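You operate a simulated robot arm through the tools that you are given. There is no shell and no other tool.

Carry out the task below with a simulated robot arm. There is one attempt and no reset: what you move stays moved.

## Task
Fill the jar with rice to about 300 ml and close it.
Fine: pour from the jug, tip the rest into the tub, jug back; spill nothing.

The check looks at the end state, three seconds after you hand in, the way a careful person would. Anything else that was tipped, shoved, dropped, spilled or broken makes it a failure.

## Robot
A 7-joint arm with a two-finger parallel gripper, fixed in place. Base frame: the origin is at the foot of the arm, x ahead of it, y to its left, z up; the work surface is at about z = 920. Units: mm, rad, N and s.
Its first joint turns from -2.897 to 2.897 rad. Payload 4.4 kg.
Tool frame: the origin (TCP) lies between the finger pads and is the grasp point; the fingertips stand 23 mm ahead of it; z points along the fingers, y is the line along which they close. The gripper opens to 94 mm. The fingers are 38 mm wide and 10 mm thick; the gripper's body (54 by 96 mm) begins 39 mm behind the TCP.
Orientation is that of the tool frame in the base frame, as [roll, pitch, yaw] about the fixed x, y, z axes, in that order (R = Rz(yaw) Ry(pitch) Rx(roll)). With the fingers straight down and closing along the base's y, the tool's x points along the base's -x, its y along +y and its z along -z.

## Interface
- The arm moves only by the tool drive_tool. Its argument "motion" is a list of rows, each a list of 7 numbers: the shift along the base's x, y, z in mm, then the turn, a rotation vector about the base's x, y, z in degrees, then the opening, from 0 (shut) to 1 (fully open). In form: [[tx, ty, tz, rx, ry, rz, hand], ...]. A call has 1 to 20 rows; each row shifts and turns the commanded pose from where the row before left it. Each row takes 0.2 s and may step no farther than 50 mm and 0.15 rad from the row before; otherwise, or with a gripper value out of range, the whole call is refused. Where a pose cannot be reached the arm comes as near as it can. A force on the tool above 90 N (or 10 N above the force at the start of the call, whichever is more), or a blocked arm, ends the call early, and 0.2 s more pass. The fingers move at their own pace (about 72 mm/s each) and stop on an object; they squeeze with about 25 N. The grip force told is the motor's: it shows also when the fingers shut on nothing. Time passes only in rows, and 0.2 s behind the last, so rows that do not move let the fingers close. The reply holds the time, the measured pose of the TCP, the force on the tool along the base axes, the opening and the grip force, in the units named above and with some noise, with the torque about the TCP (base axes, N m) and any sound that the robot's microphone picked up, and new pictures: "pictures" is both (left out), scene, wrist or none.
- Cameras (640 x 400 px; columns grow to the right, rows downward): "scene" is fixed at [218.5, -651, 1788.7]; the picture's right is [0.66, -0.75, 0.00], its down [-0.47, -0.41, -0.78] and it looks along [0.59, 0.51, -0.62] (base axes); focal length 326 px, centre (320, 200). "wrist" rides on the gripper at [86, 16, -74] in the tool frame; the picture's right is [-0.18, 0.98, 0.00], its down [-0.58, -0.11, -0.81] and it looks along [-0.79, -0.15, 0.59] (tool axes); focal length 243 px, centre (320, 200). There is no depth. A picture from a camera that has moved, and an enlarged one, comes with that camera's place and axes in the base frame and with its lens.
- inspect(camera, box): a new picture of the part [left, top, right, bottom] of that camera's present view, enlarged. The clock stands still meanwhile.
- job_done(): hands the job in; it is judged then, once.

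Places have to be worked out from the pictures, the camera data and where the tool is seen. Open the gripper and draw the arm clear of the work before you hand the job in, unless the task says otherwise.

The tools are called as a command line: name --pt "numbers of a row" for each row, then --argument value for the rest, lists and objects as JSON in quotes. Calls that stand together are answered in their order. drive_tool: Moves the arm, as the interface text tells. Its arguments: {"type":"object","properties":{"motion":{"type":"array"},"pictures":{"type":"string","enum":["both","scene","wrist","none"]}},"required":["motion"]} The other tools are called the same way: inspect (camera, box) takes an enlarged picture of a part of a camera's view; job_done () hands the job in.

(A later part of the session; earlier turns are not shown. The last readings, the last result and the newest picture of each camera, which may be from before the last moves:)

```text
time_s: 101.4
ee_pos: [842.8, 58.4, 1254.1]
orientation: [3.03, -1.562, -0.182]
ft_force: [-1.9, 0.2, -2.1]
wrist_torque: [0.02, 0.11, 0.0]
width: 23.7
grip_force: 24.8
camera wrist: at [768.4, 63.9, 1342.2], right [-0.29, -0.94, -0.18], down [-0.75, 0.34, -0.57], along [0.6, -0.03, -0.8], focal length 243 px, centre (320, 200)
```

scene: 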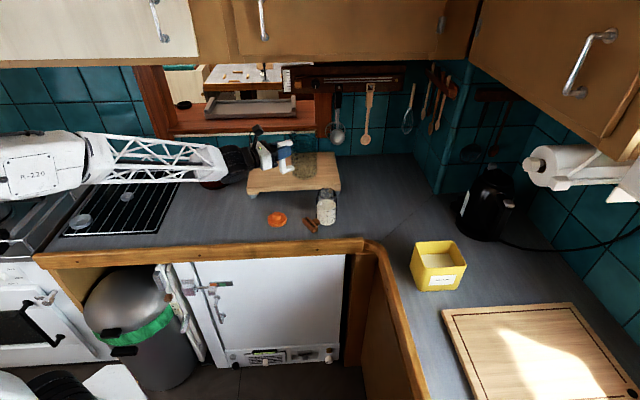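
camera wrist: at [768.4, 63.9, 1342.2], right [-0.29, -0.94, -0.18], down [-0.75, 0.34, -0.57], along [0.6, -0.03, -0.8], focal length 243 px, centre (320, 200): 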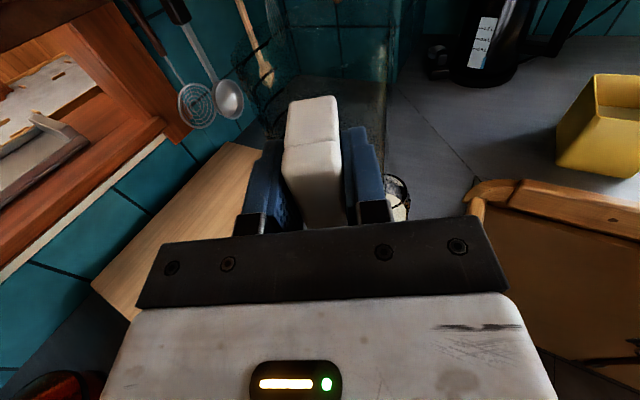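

Now I'll move back above the jug's original place, setting yaw to about 0° so the handle faces the robot side.

drive_tool --pt "-12 11 0 0 0 1.5 0" --pt "-24.7 22.3 0 0 0 1.7 0" --pt "-24.7 22.3 0 0 0 1.7 0" --pt "-24.7 22.3 0 0 0 1.7 0" --pt "-24.7 22.3 0 0 0 1.7 0" --pt "-24.7 22.3 0 0 0 1.7 0" --pt "-24.7 22.3 0 0 0 1.7 0" --pt "-24.7 22.3 0 0 0 1.7 0" --pt "-24.7 22.3 0 0 0 1.7 0" --pt "-24.7 22.3 0 0 0 1.7 0" --pt "-13 11 0 0 0 0 0" --pt "0 0 0 0 0 0 0"

inspect --camera "scene" --box '[130, 110, 290, 250]'

```text
time_s: 104.0
ee_pos: [598.1, 279.5, 1256.1]
orientation: [3.0, -1.562, 0.139]
ft_force: [0.5, 0.1, -1.5]
wrist_torque: [-0.01, 0.14, 0.02]
width: 23.8
grip_force: 24.7
camera wrist: at [524.6, 264.4, 1342.7], right [0.0, -0.98, -0.18], down [-0.81, 0.11, -0.57], along [0.58, 0.15, -0.8], focal length 243 px, centre (320, 200)
```

scene: 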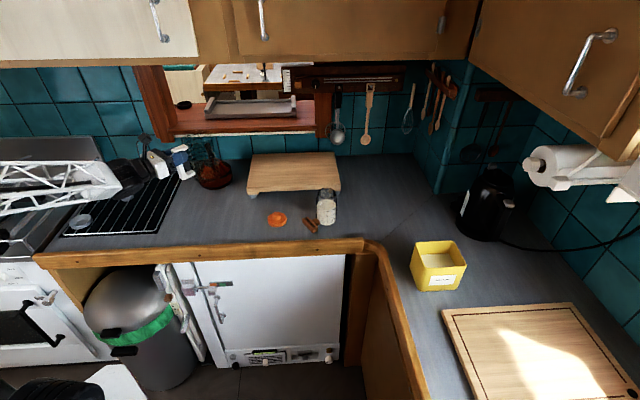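
wrist: 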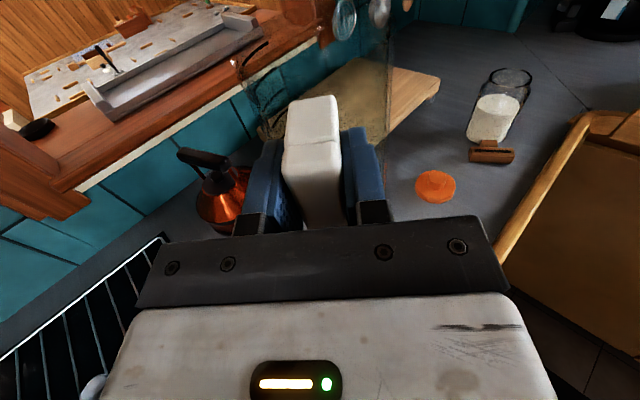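

```text
2.86 times, centred on (210, 180) of scene
camera zoom: at [218.5, -651.0, 1788.7], right [0.66, -0.75, 0.0], down [-0.47, -0.41, -0.78], along [0.59, 0.51, -0.62], focal length 930 px, centre (634, 257)
```

zoom: 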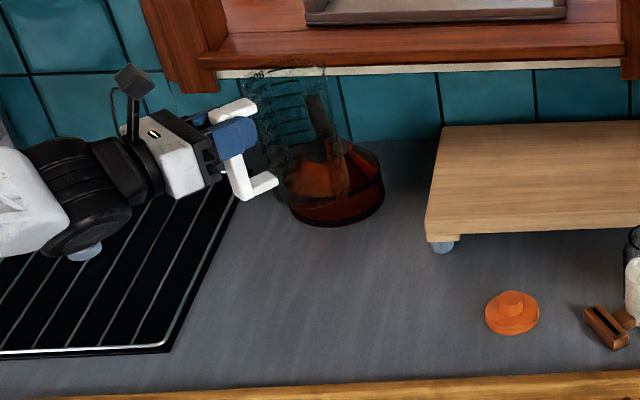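

I'm above the original spot; the jug axis is predicted at (677,279) against the original (674.5,281). I'll correct slightly and descend in stages.

drive_tool --pt "-2.5 1.5 -30 0 0 0 0" --pt "0 0 -35 0 0 0 0" --pt "0 0 -35 0 0 0 0" --pt "0 0 -35 0 0 0 0" --pt "0 0 0 0 0 0 0"

inspect --camera "scene" --box '[150, 140, 260, 240]'

```text
time_s: 105.2
ee_pos: [594.1, 282.7, 1122.8]
orientation: [3.056, -1.561, 0.083]
ft_force: [0.2, -0.2, -1.6]
wrist_torque: [0.01, 0.16, 0.0]
width: 23.6
grip_force: 24.7
camera wrist: at [521.7, 266.6, 1208.6], right [0.0, -0.98, -0.18], down [-0.81, 0.11, -0.57], along [0.58, 0.15, -0.8], focal length 243 px, centre (320, 200)
```

scene: 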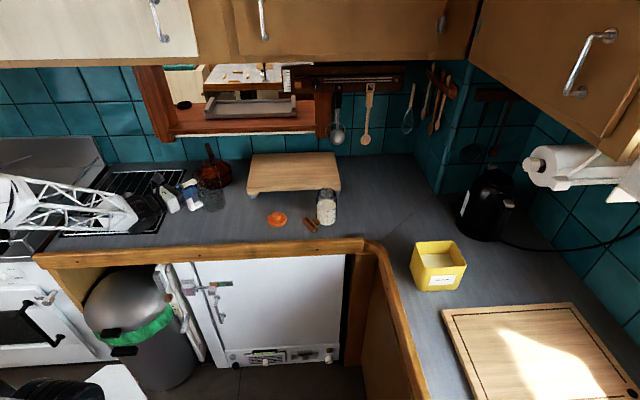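
wrist: 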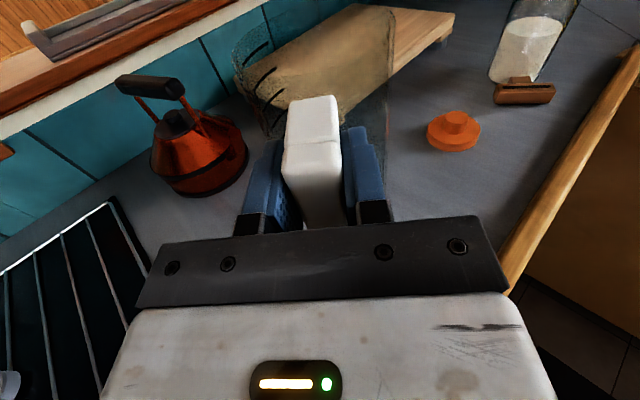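

```text
4.00 times, centred on (205, 190) of scene
camera zoom: at [218.5, -651.0, 1788.7], right [0.66, -0.75, 0.0], down [-0.47, -0.41, -0.78], along [0.59, 0.51, -0.62], focal length 1302 px, centre (780, 240)
```

zoom: 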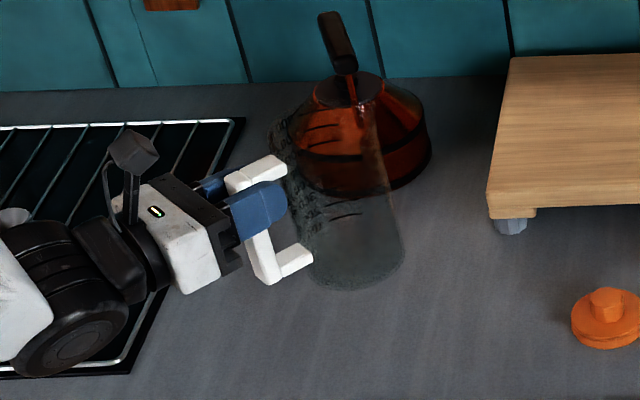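

All reachable so far, with the base about 80 mm above the counter. I'll continue down to just above the surface.

drive_tool --pt "0 0 -25 0 0 0 0" --pt "0 0 -25 0 0 0 0" --pt "0 0 -14 0 0 0 0" --pt "0 0 -6 0 0 0 0" --pt "0 0 0 0 0 0 0"

inspect --camera "scene" --box '[170, 160, 260, 245]'

```text
time_s: 106.4
ee_pos: [595.2, 281.6, 1049.5]
orientation: [3.058, -1.562, 0.081]
ft_force: [-0.2, 0.5, -2.2]
wrist_torque: [0.04, 0.13, -0.01]
width: 23.7
grip_force: 24.9
camera wrist: at [522.3, 266.1, 1136.8], right [0.0, -0.98, -0.18], down [-0.81, 0.11, -0.57], along [0.58, 0.15, -0.8], focal length 243 px, centre (320, 200)
```

scene: 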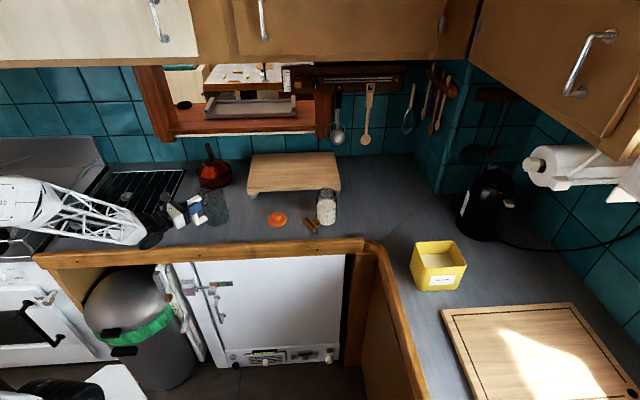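
wrist: 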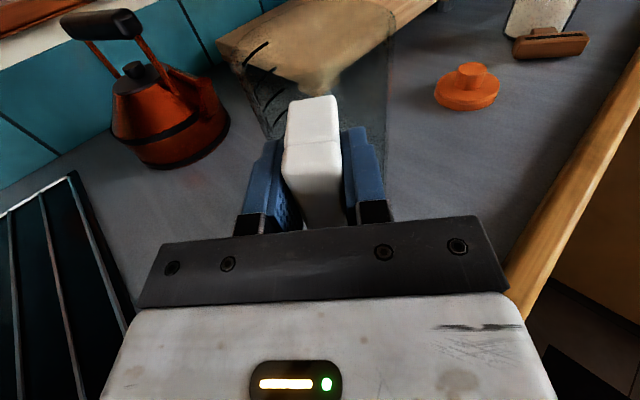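

```text
4.71 times, centred on (215, 202) of scene
camera zoom: at [218.5, -651.0, 1788.7], right [0.66, -0.75, 0.0], down [-0.47, -0.41, -0.78], along [0.59, 0.51, -0.62], focal length 1532 px, centre (814, 188)
```

zoom: 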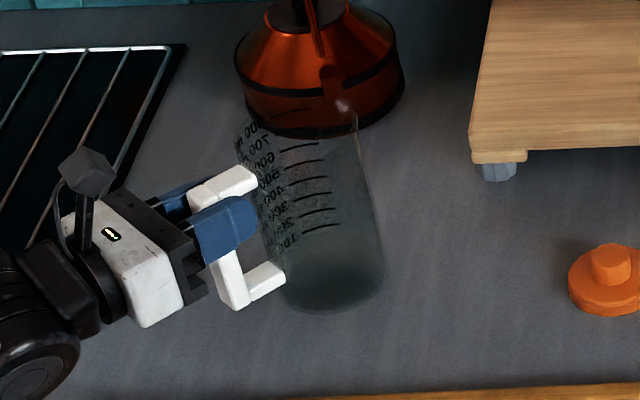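

The jug base is over (677,280), essentially its original place. I'll lower it in small steps until contact.

drive_tool --pt "-2 0 -2 0 0 0 0" --pt "0 0 -2 0 0 0 0" --pt "0 0 -1.5 0 0 0 0" --pt "0 0 -1 0 0 0 0" --pt "0 0 0 0 0 0 0" --pictures "none"

```text
time_s: 107.6
ee_pos: [593.5, 282.9, 1043.0]
orientation: [3.036, -1.561, 0.102]
ft_force: [-0.3, 0.2, -1.0]
wrist_torque: [0.02, 0.09, 0.03]
width: 23.8
grip_force: 25.0
```

drive_tool --pt "0 0 -1 0 0 0 0" --pt "0 0 -1 0 0 0 0" --pt "0 0 0 0 0 0 0" --pictures "none"

```text
time_s: 108.4
ee_pos: [593.4, 282.1, 1042.6]
orientation: [3.051, -1.56, 0.091]
ft_force: [-0.3, -0.3, 0.4]
wrist_torque: [-0.01, 0.07, 0.0]
width: 23.5
grip_force: 24.8
```

The force is turning positive, so it is nearly seated. I'll lower 1 mm more.

drive_tool --pt "0 0 -1 0 0 0 0" --pt "0 0 0 0 0 0 0"

inspect --camera "scene" --box '[170, 160, 260, 245]'

```text
time_s: 109.0
ee_pos: [591.7, 283.2, 1041.1]
orientation: [3.094, -1.562, 0.045]
ft_force: [1.3, -1.8, 10.1]
wrist_torque: [-0.15, -0.45, -0.03]
width: 23.7
grip_force: 24.8
camera wrist: at [519.6, 265.9, 1128.7], right [0.0, -0.98, -0.18], down [-0.81, 0.11, -0.57], along [0.59, 0.15, -0.8], focal length 243 px, centre (320, 200)
```

scene: 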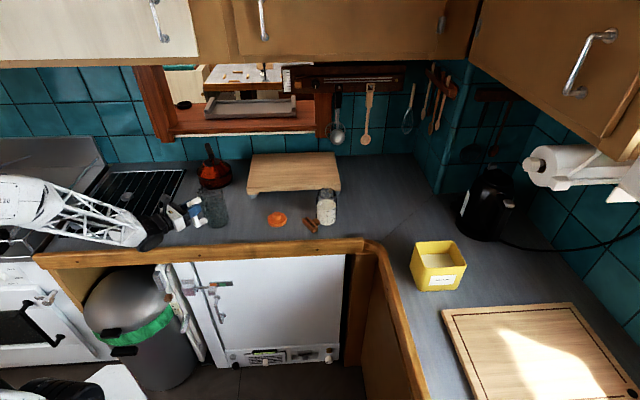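
wrist: 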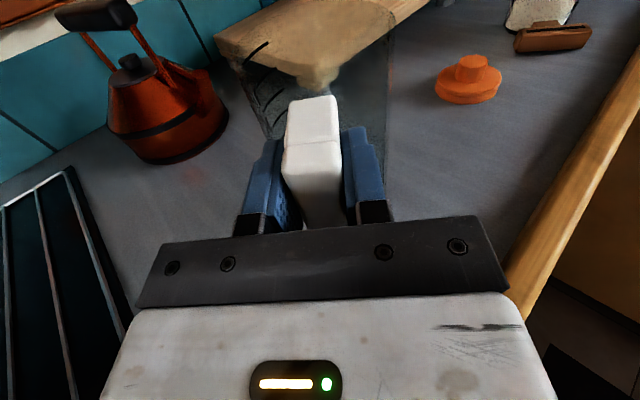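

```text
4.71 times, centred on (215, 202) of scene
camera zoom: at [218.5, -651.0, 1788.7], right [0.66, -0.75, 0.0], down [-0.47, -0.41, -0.78], along [0.59, 0.51, -0.62], focal length 1532 px, centre (814, 188)
```

zoom: 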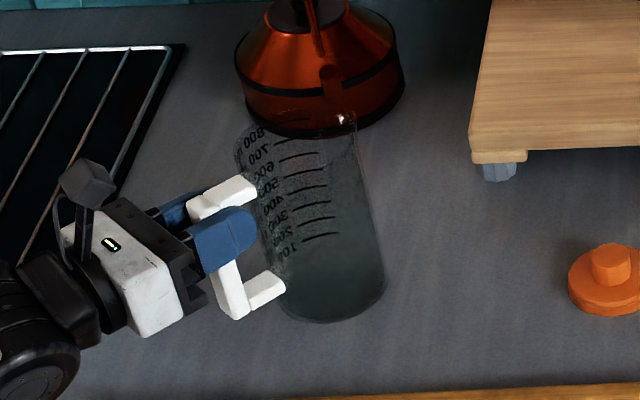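

The jug is seated with a 10 N touch. I'll ease slightly, open the fingers, and retract straight up off the handle.

drive_tool --pt "0 0 0.6 0 0 0 0" --pt "0 0 0 0 0 0 0.4" --pt "0 0 0 0 0 0 0.7" --pt "0 0 0 0 0 0 0.9" --pt "0 0 0 0 0 0 0.9" --pt "0 0 15 0 0 0 0.9" --pt "0 0 25 0 0 0 0.9" --pt "0 0 35 0 0 0 0.9" --pt "0 0 45 0 0 0 0.9" --pt "0 0 45 0 0 0 0.9" --pt "0 0 0 0 0 0 0.9"

inspect --camera "scene" --box '[160, 140, 260, 240]'

```text
time_s: 111.4
ee_pos: [590.9, 281.2, 1205.3]
orientation: [3.063, -1.56, 0.075]
ft_force: [-0.2, 0.5, -0.7]
wrist_torque: [-0.03, -0.02, -0.05]
width: 84.5
grip_force: 0.1
camera wrist: at [518.1, 264.2, 1293.1], right [0.0, -0.98, -0.18], down [-0.81, 0.11, -0.57], along [0.58, 0.15, -0.8], focal length 243 px, centre (320, 200)
```

scene: 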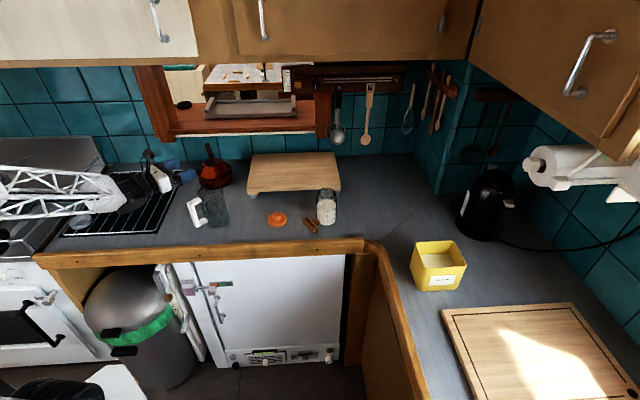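
wrist: 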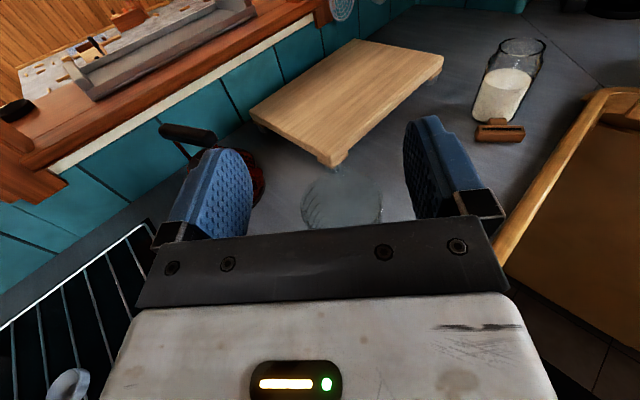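

```text
4.00 times, centred on (210, 190) of scene
camera zoom: at [218.5, -651.0, 1788.7], right [0.66, -0.75, 0.0], down [-0.47, -0.41, -0.78], along [0.59, 0.51, -0.62], focal length 1302 px, centre (760, 240)
```

zoom: 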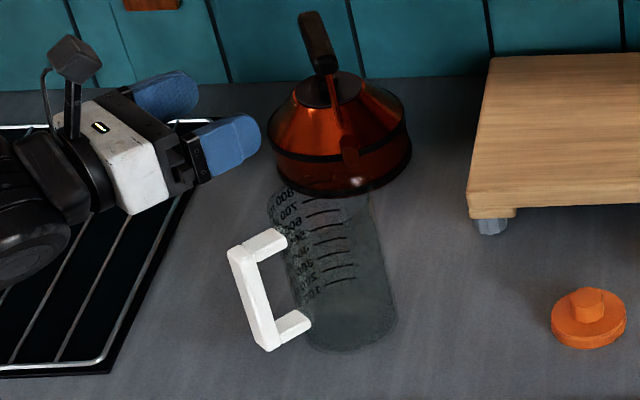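

The jug is upright, empty and back at its place. Now for the lid: I'll yaw and pitch the tool back to straight down, with the same yaw it had when I set the lid down, moving above the lid.

drive_tool --pt "-10 -25 5 0 0 -6.57 0.9" --pt "-10 -25 5 0 0 -6.57 0.9" --pt "-10 -25 5 0 0 -6.57 0.9" --pt "10 -8 -4 2.55 7.0 0 0.9" --pt "20 -8 -4 2.55 7.0 0 0.9" --pt "20 -8 -4 2.55 7.0 0 0.9" --pt "20 -8 -4 2.55 7.0 0 0.9" --pt "24 -8 -5 2.55 7.0 0 0.9" --pt "24 -8 -5 2.55 7.0 0 0.9" --pt "24 -8 -5 2.55 7.0 0 0.9" --pt "24 -8 -5 2.55 7.0 0 0.9" --pt "24 -8 -5 2.55 7.0 0 0.9" --pt "24 -8 -5 2.55 7.0 0 0.9" --pt "24 -8 -5 2.55 7.0 0 0.9" --pt "24 -8 -5 2.55 7.0 0 0.9" --pt "0 0 0 0 0 0 0.9"

```text
time_s: 114.8
ee_pos: [825.0, 111.0, 1164.4]
orientation: [-3.137, 0.001, -0.347]
ft_force: [1.0, -0.2, -0.2]
wrist_torque: [0.01, 0.01, 0.01]
width: 84.5
grip_force: 0.0
camera wrist: at [901.1, 66.2, 1238.8], right [-0.51, -0.86, 0.0], down [-0.51, 0.3, 0.81], along [-0.69, 0.41, -0.59], focal length 243 px, centre (320, 200)
```

scene: 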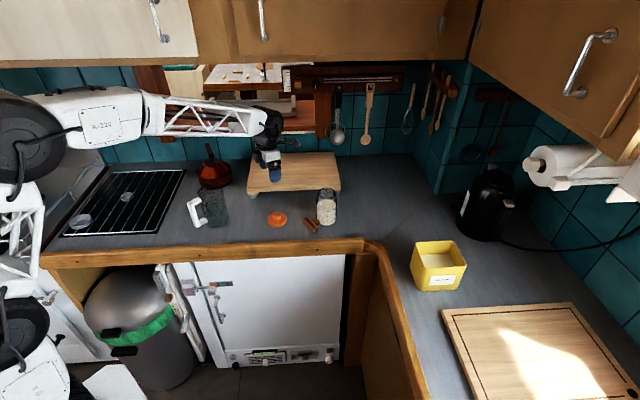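
wrist: 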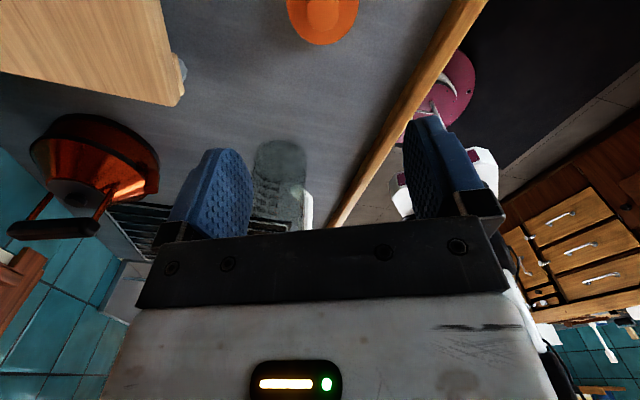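

The tool is pointing down with yaw -0.347. The lid was left at (830,110), so I'll shift 5 mm and descend partway to verify alignment.

drive_tool --pt "5 -1.2 -30 0 0 0 0.8" --pt "0 0 -40 0 0 0 0.7" --pt "0 0 -40 0 0 0 0.7" --pt "0 0 -20 0 0 0 0.7" --pt "0 0 0 0 0 0 0.7"

inspect --camera "wrist" --box '[230, 0, 410, 180]'

inspect --camera "scene" --box '[240, 160, 350, 240]'

```text
time_s: 116.0
ee_pos: [830.0, 109.7, 1034.9]
orientation: [-3.14, -0.001, -0.348]
ft_force: [-0.6, 0.4, -0.1]
wrist_torque: [0.03, 0.02, 0.02]
width: 65.9
grip_force: 0.0
camera wrist: at [906.0, 65.6, 1108.4], right [-0.51, -0.86, 0.0], down [-0.51, 0.3, 0.81], along [-0.69, 0.41, -0.59], focal length 243 px, centre (320, 200)
```

scene: 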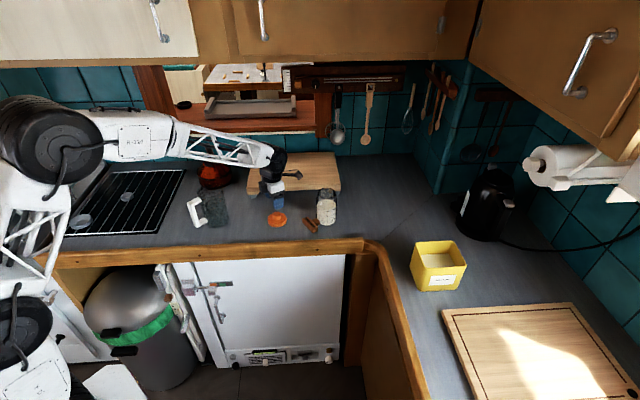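
wrist: 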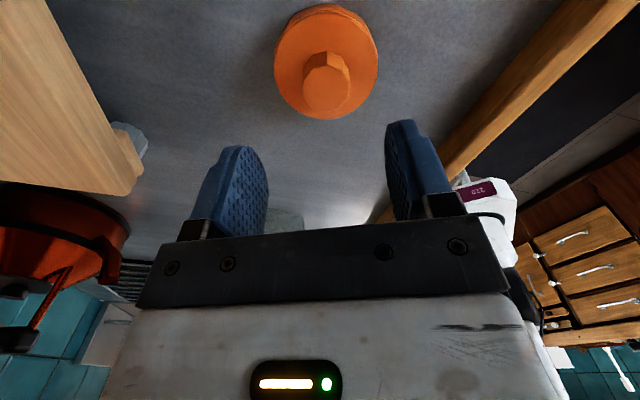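

```text
2.22 times, centred on (320, 90) of wrist
camera zoom: at [906.0, 65.6, 1108.4], right [-0.51, -0.86, 0.0], down [-0.51, 0.3, 0.81], along [-0.69, 0.41, -0.59], focal length 539 px, centre (320, 444)
```

zoom: 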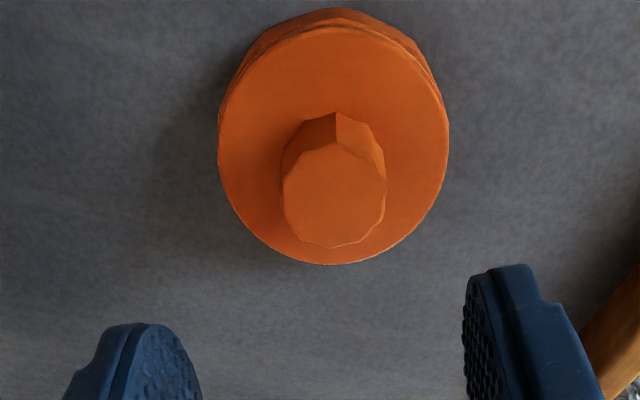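

```text
5.00 times, centred on (295, 200) of scene
camera zoom: at [218.5, -651.0, 1788.7], right [0.66, -0.75, 0.0], down [-0.47, -0.41, -0.78], along [0.59, 0.51, -0.62], focal length 1627 px, centre (445, 200)
```

zoom: 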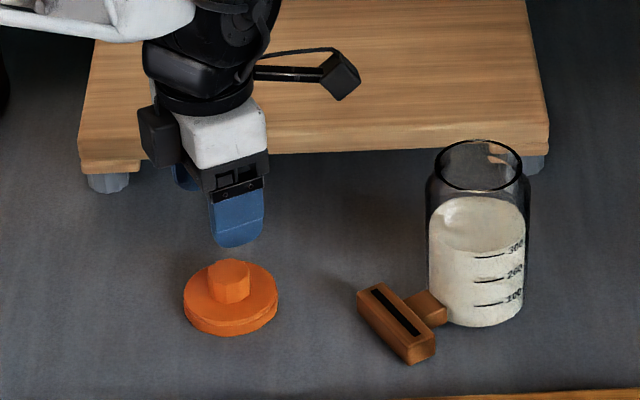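

The knob appears about 3 mm off along the closing axis. I'll correct and descend to the same grip height as before (TCP z≈962).

drive_tool --pt "-1 -2.8 -22 0 0 0 0.7" --pt "0 0 -22 0 0 0 0.7" --pt "0 0 -18 0 0 0 0.7" --pt "0 0 -10 0 0 0 0.7" --pt "0 0 0 0 0 0 0.7"

inspect --camera "wrist" --box '[230, 40, 410, 200]'

```text
time_s: 117.2
ee_pos: [829.8, 108.2, 962.4]
orientation: [-3.138, -0.002, -0.349]
ft_force: [0.2, -0.3, -0.2]
wrist_torque: [0.01, 0.02, 0.0]
width: 65.7
grip_force: 0.1
camera wrist: at [905.1, 61.4, 1037.2], right [-0.51, -0.86, 0.0], down [-0.51, 0.3, 0.81], along [-0.69, 0.41, -0.59], focal length 243 px, centre (320, 200)
```

scene: 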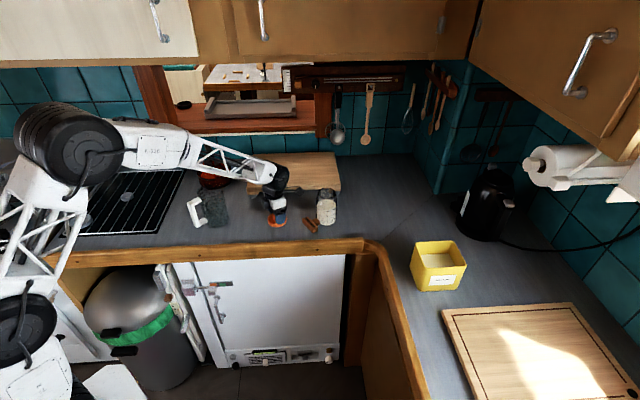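
wrist: 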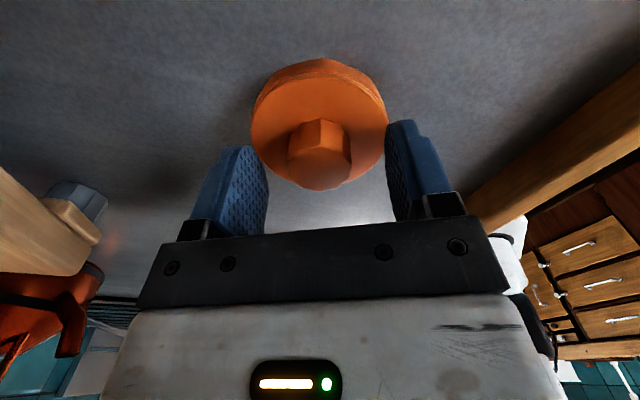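

```text
2.50 times, centred on (320, 120) of wrist
camera zoom: at [905.1, 61.4, 1037.2], right [-0.51, -0.86, 0.0], down [-0.51, 0.3, 0.81], along [-0.69, 0.41, -0.59], focal length 606 px, centre (320, 400)
```

zoom: 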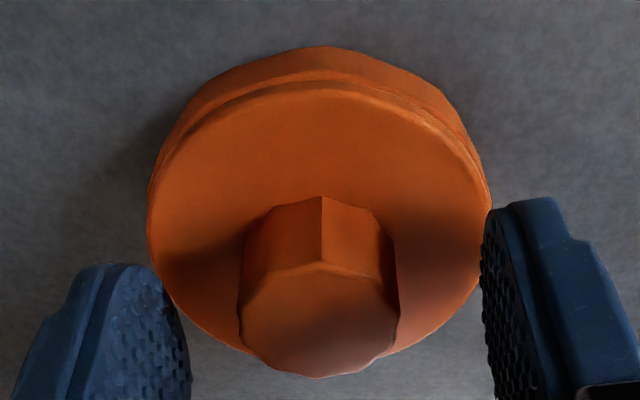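

The knob is centred with the same facet orientation as before. I'll close on it and lift.

drive_tool --pt "0 0 0 0 0 0 0.4" --pt "0 0 0 0 0 0 0.2" --pt "0 0 0 0 0 0 0" --pt "0 0 0 0 0 0 0" --pt "0 0 0 0 0 0 0" --pt "0 0 10 0 0 0 0" --pt "0 0 30 0 0 0 0" --pt "0 0 40 0 0 0 0" --pt "0 0 45 0 0 0 0" --pt "0 0 45 0 0 0 0" --pt "0 0 0 0 0 0 0"

inspect --camera "wrist" --box '[230, 40, 410, 200]'

inspect --camera "scene" --box '[295, 175, 355, 240]'

```text
time_s: 119.6
ee_pos: [828.9, 107.4, 1130.9]
orientation: [-3.139, -0.002, -0.348]
ft_force: [-0.4, 0.0, -0.8]
wrist_torque: [0.01, 0.01, -0.04]
width: 30.0
grip_force: 25.0
camera wrist: at [905.2, 61.1, 1206.9], right [-0.51, -0.86, 0.0], down [-0.51, 0.3, 0.81], along [-0.69, 0.41, -0.59], focal length 243 px, centre (320, 200)
```

scene: 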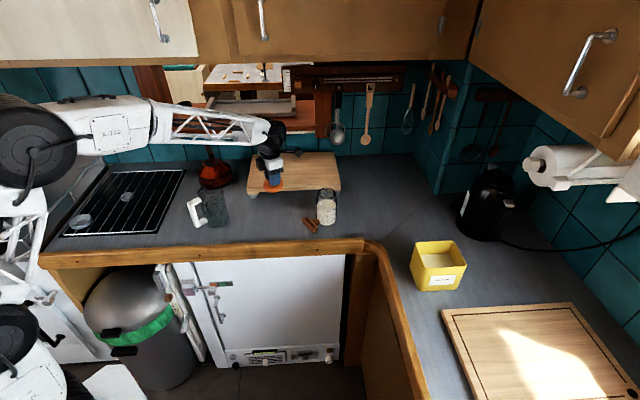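
wrist: 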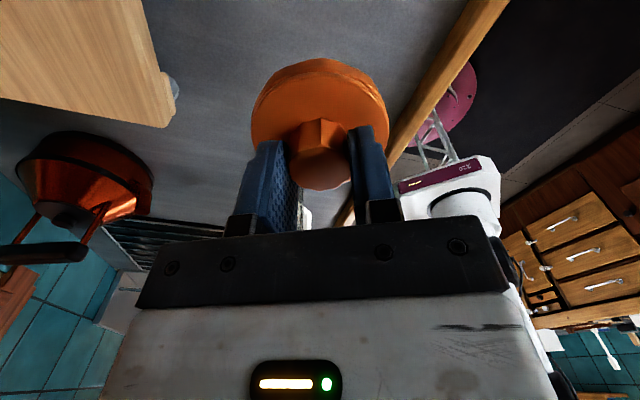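

```text
2.50 times, centred on (320, 120) of wrist
camera zoom: at [905.2, 61.1, 1206.9], right [-0.51, -0.86, 0.0], down [-0.51, 0.3, 0.81], along [-0.69, 0.41, -0.59], focal length 606 px, centre (320, 400)
```

zoom: 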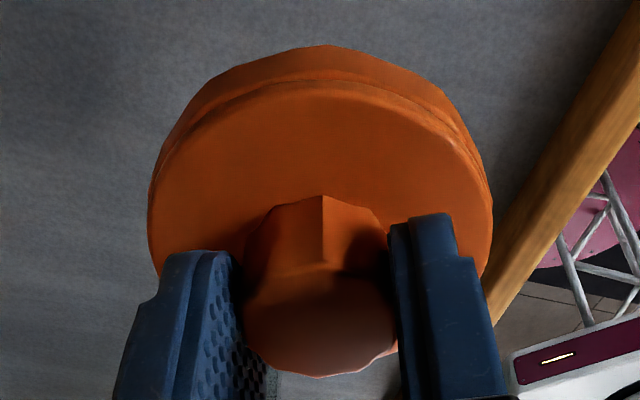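

```text
6.15 times, centred on (325, 208) of scene
camera zoom: at [218.5, -651.0, 1788.7], right [0.66, -0.75, 0.0], down [-0.47, -0.41, -0.78], along [0.59, 0.51, -0.62], focal length 2003 px, centre (289, 154)
```

zoom: 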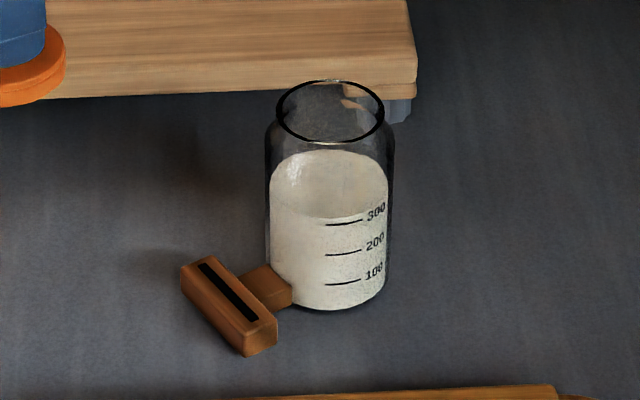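

The lid is held level and the jar hasn't moved (mouth at (961,-36.5)). I'll carry the lid over the jar axis, keeping the yaw.

drive_tool --pt "13 -14 10 0 0 0 0" --pt "26.6 -28.6 0 0 0 0 0" --pt "26.6 -28.6 0 0 0 0 0" --pt "26.6 -28.6 0 0 0 0 0" --pt "26.6 -28.6 0 0 0 0 0" --pt "13.4 -14.6 0 0 0 0 0" --pt "0 0 -10 0 0 0 0" --pt "0 0 0 0 0 0 0"

inspect --camera "scene" --box '[290, 150, 360, 230]'

inspect --camera "wrist" --box '[210, 0, 430, 200]'

```text
time_s: 121.4
ee_pos: [964.0, -35.3, 1132.5]
orientation: [-3.139, 0.002, -0.349]
ft_force: [-0.5, -0.6, -0.1]
wrist_torque: [-0.02, -0.02, -0.02]
width: 29.8
grip_force: 25.0
camera wrist: at [1039.7, -81.2, 1207.1], right [-0.51, -0.86, 0.0], down [-0.51, 0.3, 0.81], along [-0.69, 0.41, -0.59], focal length 243 px, centre (320, 200)
```

scene: 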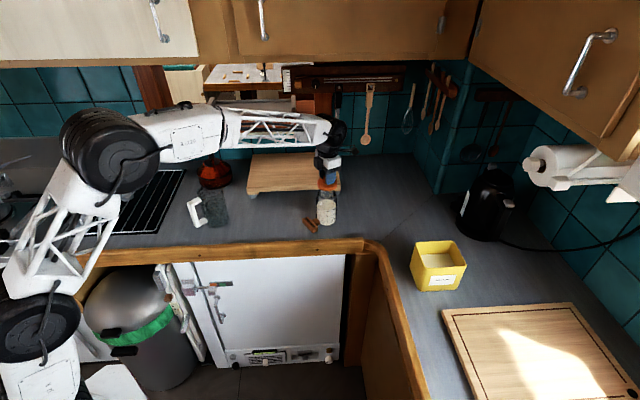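
wrist: 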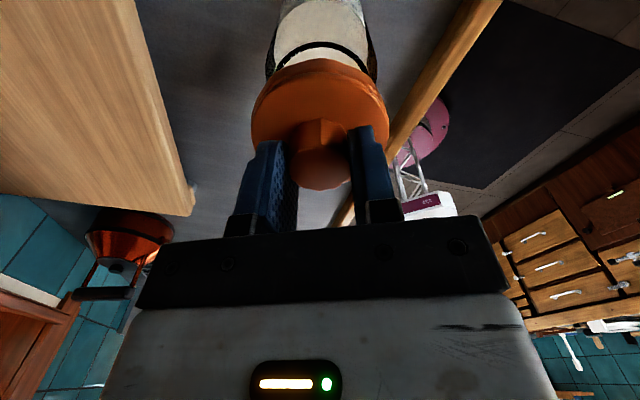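

```text
5.00 times, centred on (325, 190) of scene
camera zoom: at [218.5, -651.0, 1788.7], right [0.66, -0.75, 0.0], down [-0.47, -0.41, -0.78], along [0.59, 0.51, -0.62], focal length 1627 px, centre (295, 250)
```

zoom: 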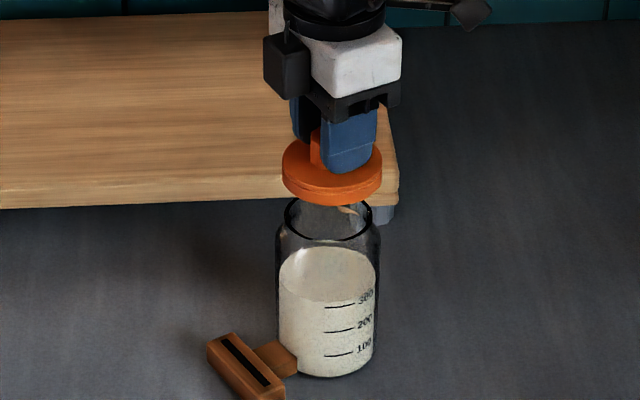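

```text
2.00 times, centred on (320, 100) of wrist
camera zoom: at [1039.7, -81.2, 1207.1], right [-0.51, -0.86, 0.0], down [-0.51, 0.3, 0.81], along [-0.69, 0.41, -0.59], focal length 485 px, centre (320, 400)
```

zoom: 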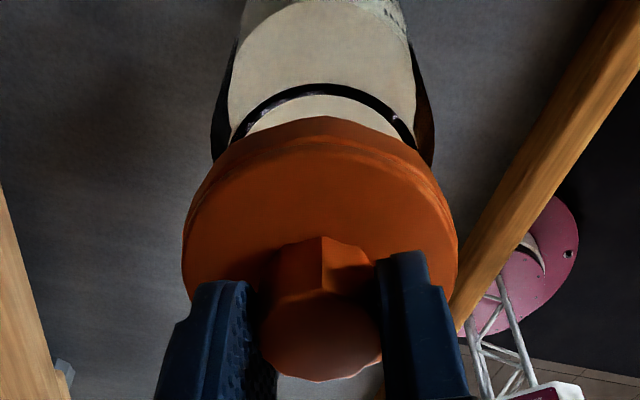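

The scene view and reading suggest the lid is about 2 mm too far in x. I'll correct that and re-read before lowering.

drive_tool --pt "-1.5 0 -10 0 0 0 0" --pt "0 0 -8 0 0 0 0" --pt "0 0 0 0 0 0 0" --pt "0 0 0 0 0 0 0"

inspect --camera "scene" --box '[305, 165, 350, 215]'

```text
time_s: 122.4
ee_pos: [961.7, -34.5, 1115.4]
orientation: [-3.139, -0.003, -0.35]
ft_force: [0.4, -0.2, -0.4]
wrist_torque: [-0.01, -0.05, -0.02]
width: 29.8
grip_force: 25.2
camera wrist: at [1036.9, -81.3, 1189.2], right [-0.51, -0.86, 0.0], down [-0.51, 0.3, 0.81], along [-0.69, 0.41, -0.59], focal length 243 px, centre (320, 200)
```

scene: 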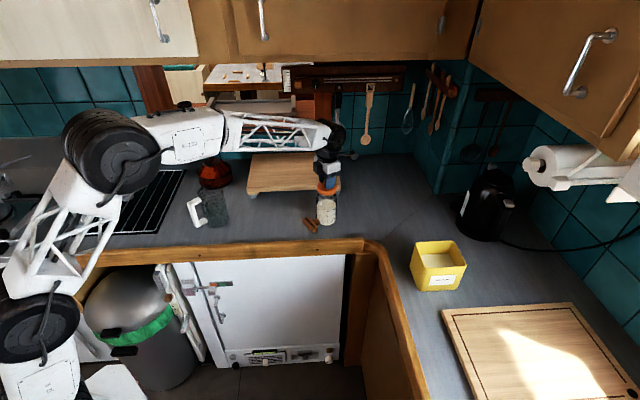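
wrist: 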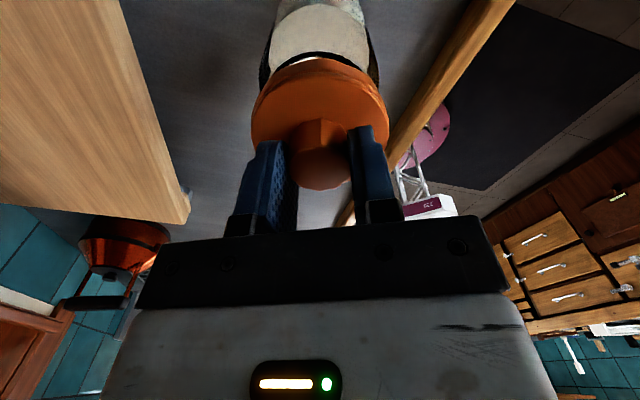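

```text
8.00 times, centred on (328, 190) of scene
camera zoom: at [218.5, -651.0, 1788.7], right [0.66, -0.75, 0.0], down [-0.47, -0.41, -0.78], along [0.59, 0.51, -0.62], focal length 2604 px, centre (260, 280)
```

zoom: 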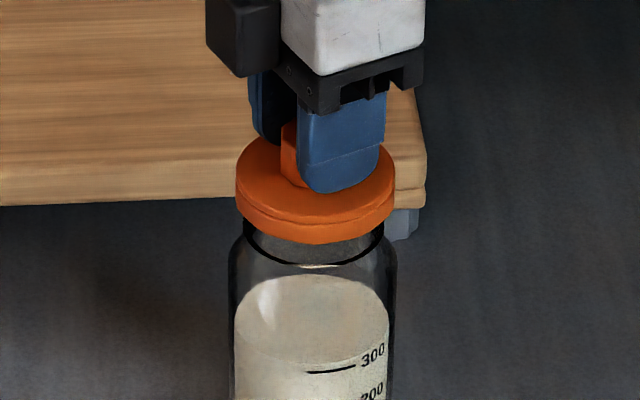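

Alignment is now within about 1 mm in both views. I'll lower gently until the lid touches the neck.

drive_tool --pt "0 0 -6 0 0 0 0" --pt "0 0 -5 0 0 0 0" --pt "0 0 -2 0 0 0 0" --pt "0 0 -1 0 0 0 0" --pt "0 0 0 0 0 0 0" --pictures "none"

```text
time_s: 123.6
ee_pos: [960.4, -35.9, 1101.3]
orientation: [-3.139, -0.001, -0.351]
ft_force: [-0.6, -0.3, -0.5]
wrist_torque: [-0.01, 0.0, -0.02]
width: 29.9
grip_force: 25.1
```

drive_tool --pt "0 0 -1 0 0 0 0" --pt "0 0 -1 0 0 0 0" --pt "0 0 -1 0 0 0 0" --pt "0 0 0 0 0 0 0" --pictures "none"

```text
time_s: 124.6
ee_pos: [959.9, -34.7, 1098.7]
orientation: [-3.137, -0.003, -0.349]
ft_force: [0.1, 0.4, -0.6]
wrist_torque: [-0.03, -0.1, 0.04]
width: 29.8
grip_force: 25.1
```

There's no contact yet at about z 1098.7. I'll check the lid-to-neck alignment visually before lowering further.

inspect --camera "scene" --box '[310, 175, 346, 215]'

inspect --camera "wrist" --box '[240, 10, 400, 130]'

```text
10.00 times, centred on (328, 195) of scene
camera zoom: at [218.5, -651.0, 1788.7], right [0.66, -0.75, 0.0], down [-0.47, -0.41, -0.78], along [0.59, 0.51, -0.62], focal length 3255 px, centre (240, 250)
```

zoom: 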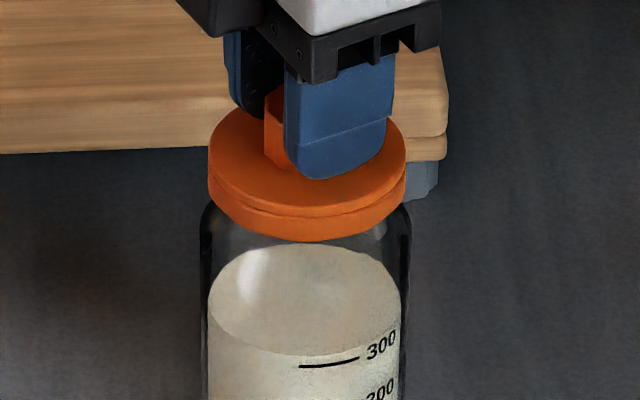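

```text
3.33 times, centred on (320, 70) of wrist
camera zoom: at [1036.3, -81.1, 1172.7], right [-0.51, -0.86, 0.0], down [-0.51, 0.3, 0.81], along [-0.69, 0.41, -0.59], focal length 809 px, centre (320, 633)
```

zoom: 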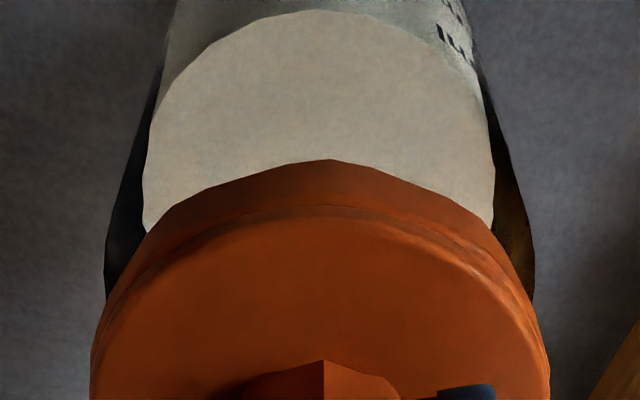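

The lid is centred over the neck in both views. I'll continue down.

drive_tool --pt "0 0 -1 0 0 0 0" --pt "0 0 -1 0 0 0 0" --pt "0 0 0 0 0 0 0" --pictures "none"

```text
time_s: 125.4
ee_pos: [959.4, -35.7, 1096.0]
orientation: [-3.139, -0.001, -0.35]
ft_force: [0.7, 1.0, -0.3]
wrist_torque: [0.02, -0.02, -0.02]
width: 29.9
grip_force: 25.3
```

Still free. I'll keep lowering slowly to contact.

drive_tool --pt "0 0 -1 0 0 0 0" --pt "0 0 -1 0 0 0 0" --pt "0 0 0 0 0 0 0" --pictures "none"

```text
time_s: 126.2
ee_pos: [959.8, -36.0, 1094.6]
orientation: [-3.139, -0.003, -0.349]
ft_force: [0.6, 2.9, 8.8]
wrist_torque: [0.04, 0.08, 0.01]
width: 30.1
grip_force: 25.3
```

The lid has met the thread at 8.8 N. Now I'll turn clockwise with a light downward feed.

drive_tool --pt "0 0 0 0 0 -8 0" --pt "0 0 -0.1 0 0 -8 0" --pt "0 0 -0.1 0 0 -8 0" --pt "0 0 -0.1 0 0 -8 0" --pt "0 0 0 0 0 0 0" --pictures "scene"

inspect --camera "scene" --box '[290, 170, 360, 235]'

```text
time_s: 127.4
ee_pos: [961.1, -35.7, 1093.7]
orientation: [-3.139, -0.003, -0.908]
ft_force: [-0.1, -0.3, 0.3]
wrist_torque: [-0.07, 0.01, 0.01]
width: 29.6
grip_force: 24.7
```

scene: 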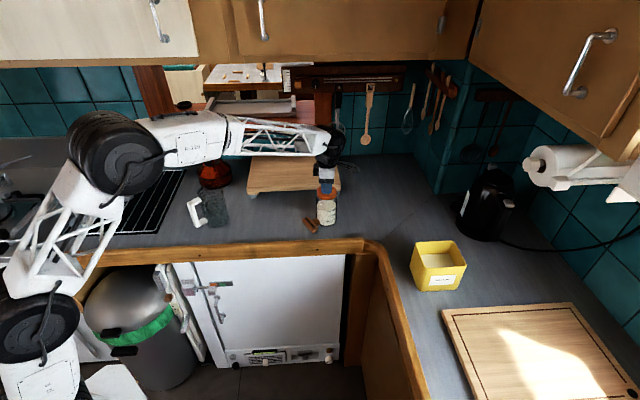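

```text
6.15 times, centred on (325, 202) of scene
camera zoom: at [218.5, -651.0, 1788.7], right [0.66, -0.75, 0.0], down [-0.47, -0.41, -0.78], along [0.59, 0.51, -0.62], focal length 2003 px, centre (289, 185)
```

zoom: 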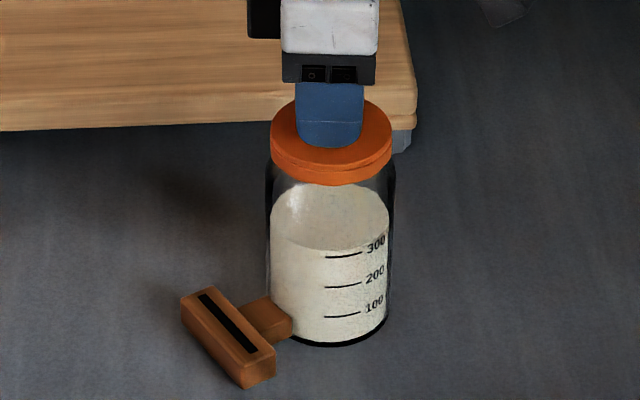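

The press fell to near zero as the thread drew the lid down, and the jar didn't turn. I'll continue clockwise with more downward feed.

drive_tool --pt "0 0 -0.6 0 0 -8 0" --pt "0 0 -0.25 0 0 -8 0" --pt "0 0 -0.25 0 0 -8 0" --pt "0 0 -0.25 0 0 -8 0" --pt "0 0 -0.2 0 0 -8 0" --pt "0 0 0 0 0 0 0" --pictures "none"

inspect --camera "scene" --box '[290, 170, 360, 235]'

```text
time_s: 128.8
ee_pos: [960.3, -35.9, 1092.3]
orientation: [-3.137, -0.001, -1.603]
ft_force: [0.0, -0.7, -3.2]
wrist_torque: [0.01, -0.06, 0.01]
width: 30.1
grip_force: 24.7
```

```text
6.15 times, centred on (325, 202) of scene
camera zoom: at [218.5, -651.0, 1788.7], right [0.66, -0.75, 0.0], down [-0.47, -0.41, -0.78], along [0.59, 0.51, -0.62], focal length 2003 px, centre (289, 185)
```

zoom: 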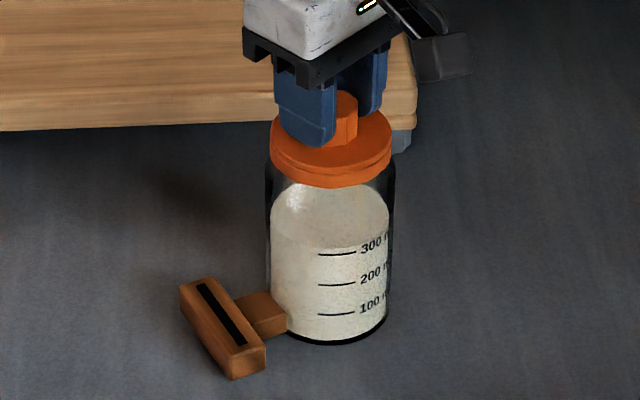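

The reading is -3.2 N, so the thread is pulling ahead of my feed and the jar turned slightly. I'll push down about 1 mm to re-seat it, then check the force.

drive_tool --pt "0 0 -0.6 0 0 0 0" --pt "0 0 -0.6 0 0 0 0" --pt "0 0 0 0 0 0 0" --pictures "none"

```text
time_s: 129.6
ee_pos: [960.1, -35.9, 1091.3]
orientation: [-3.137, -0.004, -1.605]
ft_force: [-0.1, 0.0, -3.8]
wrist_torque: [0.05, 0.01, -0.03]
width: 30.2
grip_force: 25.3
```

It's still hanging slightly, so I'll lower further until the jar base presses on the counter.

drive_tool --pt "0 0 -0.7 0 0 0 0" --pt "0 0 -0.7 0 0 0 0" --pt "0 0 0 0 0 0 0" --pictures "none"

```text
time_s: 130.4
ee_pos: [959.8, -35.9, 1090.8]
orientation: [-3.139, -0.003, -1.606]
ft_force: [1.2, 0.5, -1.1]
wrist_torque: [-0.03, -0.01, -0.05]
width: 30.3
grip_force: 25.0
```

It's nearly neutral now. One more small push, then I'll continue turning.

drive_tool --pt "0 0 -0.8 0 0 0 0" --pt "0 0 0 0 0 0 0" --pictures "none"

```text
time_s: 131.0
ee_pos: [960.8, -35.4, 1090.7]
orientation: [-3.136, -0.003, -1.606]
ft_force: [0.8, -1.4, 11.6]
wrist_torque: [-0.08, 0.07, 0.0]
width: 30.2
grip_force: 24.7
```

It's seated with an 11.6 N press. I'll turn clockwise another 24° and check.

drive_tool --pt "0 0 0 0 0 -8 0" --pt "0 0 -0.15 0 0 -8 0" --pt "0 0 -0.15 0 0 -8 0" --pt "0 0 0 0 0 0 0" --pictures "none"

inspect --camera "scene" --box '[290, 170, 360, 235]'

```text
time_s: 132.0
ee_pos: [959.4, -36.6, 1088.2]
orientation: [-3.141, -0.003, -2.025]
ft_force: [-0.3, -0.7, -2.7]
wrist_torque: [0.04, 0.01, 0.02]
width: 30.0
grip_force: 25.6
```

```text
6.15 times, centred on (325, 202) of scene
camera zoom: at [218.5, -651.0, 1788.7], right [0.66, -0.75, 0.0], down [-0.47, -0.41, -0.78], along [0.59, 0.51, -0.62], focal length 2003 px, centre (289, 185)
```

zoom: 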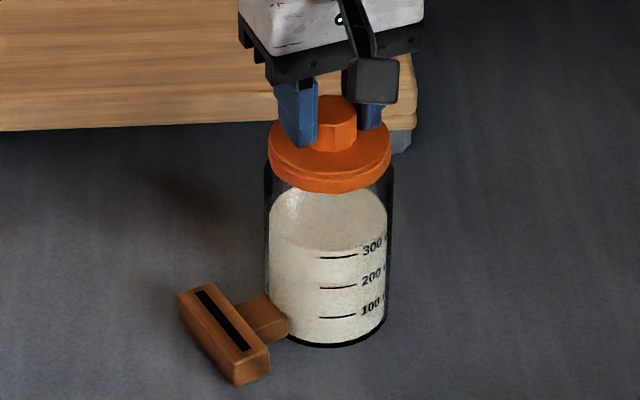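

Comparing with the very first picture, the lid is already at about its original closed height. I'll press the jar back onto the counter and keep turning gently to see if it tightens.

drive_tool --pt "0 0 -0.6 0 0 0 0" --pt "0 0 -0.6 0 0 0 0" --pt "0 0 0 0 0 0 0" --pictures "none"

```text
time_s: 132.8
ee_pos: [959.9, -35.3, 1087.0]
orientation: [-3.136, 0.0, -2.024]
ft_force: [-2.4, 0.2, 4.8]
wrist_torque: [-0.01, 0.1, 0.01]
width: 29.9
grip_force: 24.7
```

The jar is seated at 4.8 N. I'll turn another 16° clockwise.

drive_tool --pt "0 0 -0.4 0 0 -8 0" --pt "0 0 -0.4 0 0 -8 0" --pt "0 0 0 0 0 0 0" --pictures "none"

inspect --camera "scene" --box '[290, 170, 360, 235]'

```text
time_s: 133.6
ee_pos: [960.8, -36.3, 1086.6]
orientation: [-3.139, 0.0, -2.303]
ft_force: [0.0, 0.2, 6.6]
wrist_torque: [-0.01, 0.02, 0.0]
width: 30.3
grip_force: 24.7
```

```text
6.15 times, centred on (325, 202) of scene
camera zoom: at [218.5, -651.0, 1788.7], right [0.66, -0.75, 0.0], down [-0.47, -0.41, -0.78], along [0.59, 0.51, -0.62], focal length 2003 px, centre (289, 185)
```

zoom: 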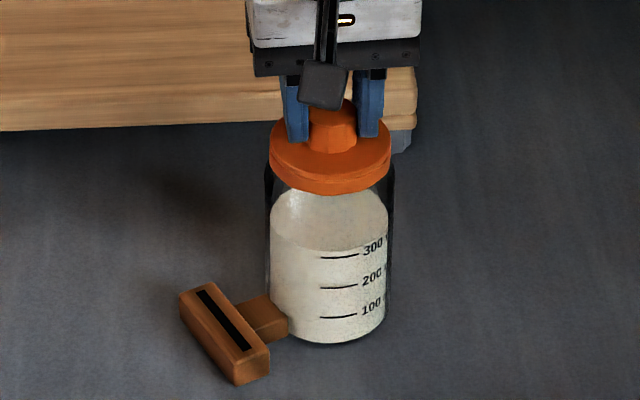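

The lid is still turning freely with a steady press and the jar isn't rotating. I'll continue.

drive_tool --pt "0 0 -0.3 0 0 -8 0" --pt "0 0 -0.3 0 0 -8 0" --pt "0 0 0 0 0 0 0" --pictures "none"

inspect --camera "scene" --box '[290, 170, 360, 235]'

```text
time_s: 134.4
ee_pos: [960.0, -35.4, 1087.5]
orientation: [-3.137, -0.001, -2.584]
ft_force: [-0.6, -0.2, 15.3]
wrist_torque: [-0.02, 0.05, 0.04]
width: 30.4
grip_force: 25.4
```

```text
6.15 times, centred on (325, 202) of scene
camera zoom: at [218.5, -651.0, 1788.7], right [0.66, -0.75, 0.0], down [-0.47, -0.41, -0.78], along [0.59, 0.51, -0.62], focal length 2003 px, centre (289, 185)
```

zoom: 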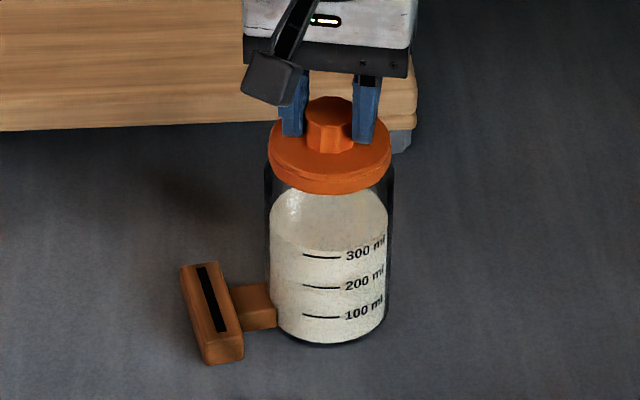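

The press rose and the jar itself turned with the lid, so the lid is tight. I'll do one final check turn with a slightly firmer press to confirm the stop.

drive_tool --pt "0 0 -0.5 0 0 0 0" --pt "0 0 0 0 0 -5 0" --pt "0 0 0 0 0 0 0" --pictures "none"

inspect --camera "scene" --box '[290, 170, 360, 235]'

```text
time_s: 135.2
ee_pos: [959.9, -36.2, 1085.6]
orientation: [-3.138, -0.001, -2.67]
ft_force: [-0.1, 0.0, 21.4]
wrist_torque: [0.1, 0.0, 0.15]
width: 30.0
grip_force: 25.0
```

```text
6.15 times, centred on (325, 202) of scene
camera zoom: at [218.5, -651.0, 1788.7], right [0.66, -0.75, 0.0], down [-0.47, -0.41, -0.78], along [0.59, 0.51, -0.62], focal length 2003 px, centre (289, 185)
```

zoom: 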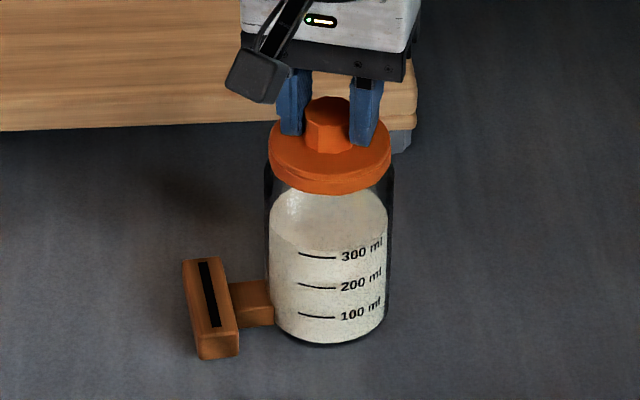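

The lid is at its stop (the jar turned with it at 0.15 N·m), and its height matches the original closed height within about 1 mm. I'll relieve the press, release the knob, and raise straight up.

drive_tool --pt "0 0 0.5 0 0 0 0" --pt "0 0 0.5 0 0 0 0" --pt "0 0 0 0 0 0 0" --pictures "none"

```text
time_s: 136.0
ee_pos: [959.4, -35.4, 1086.1]
orientation: [-3.138, -0.001, -2.669]
ft_force: [2.2, -0.9, 15.8]
wrist_torque: [0.03, -0.14, 0.06]
width: 30.0
grip_force: 24.4
```

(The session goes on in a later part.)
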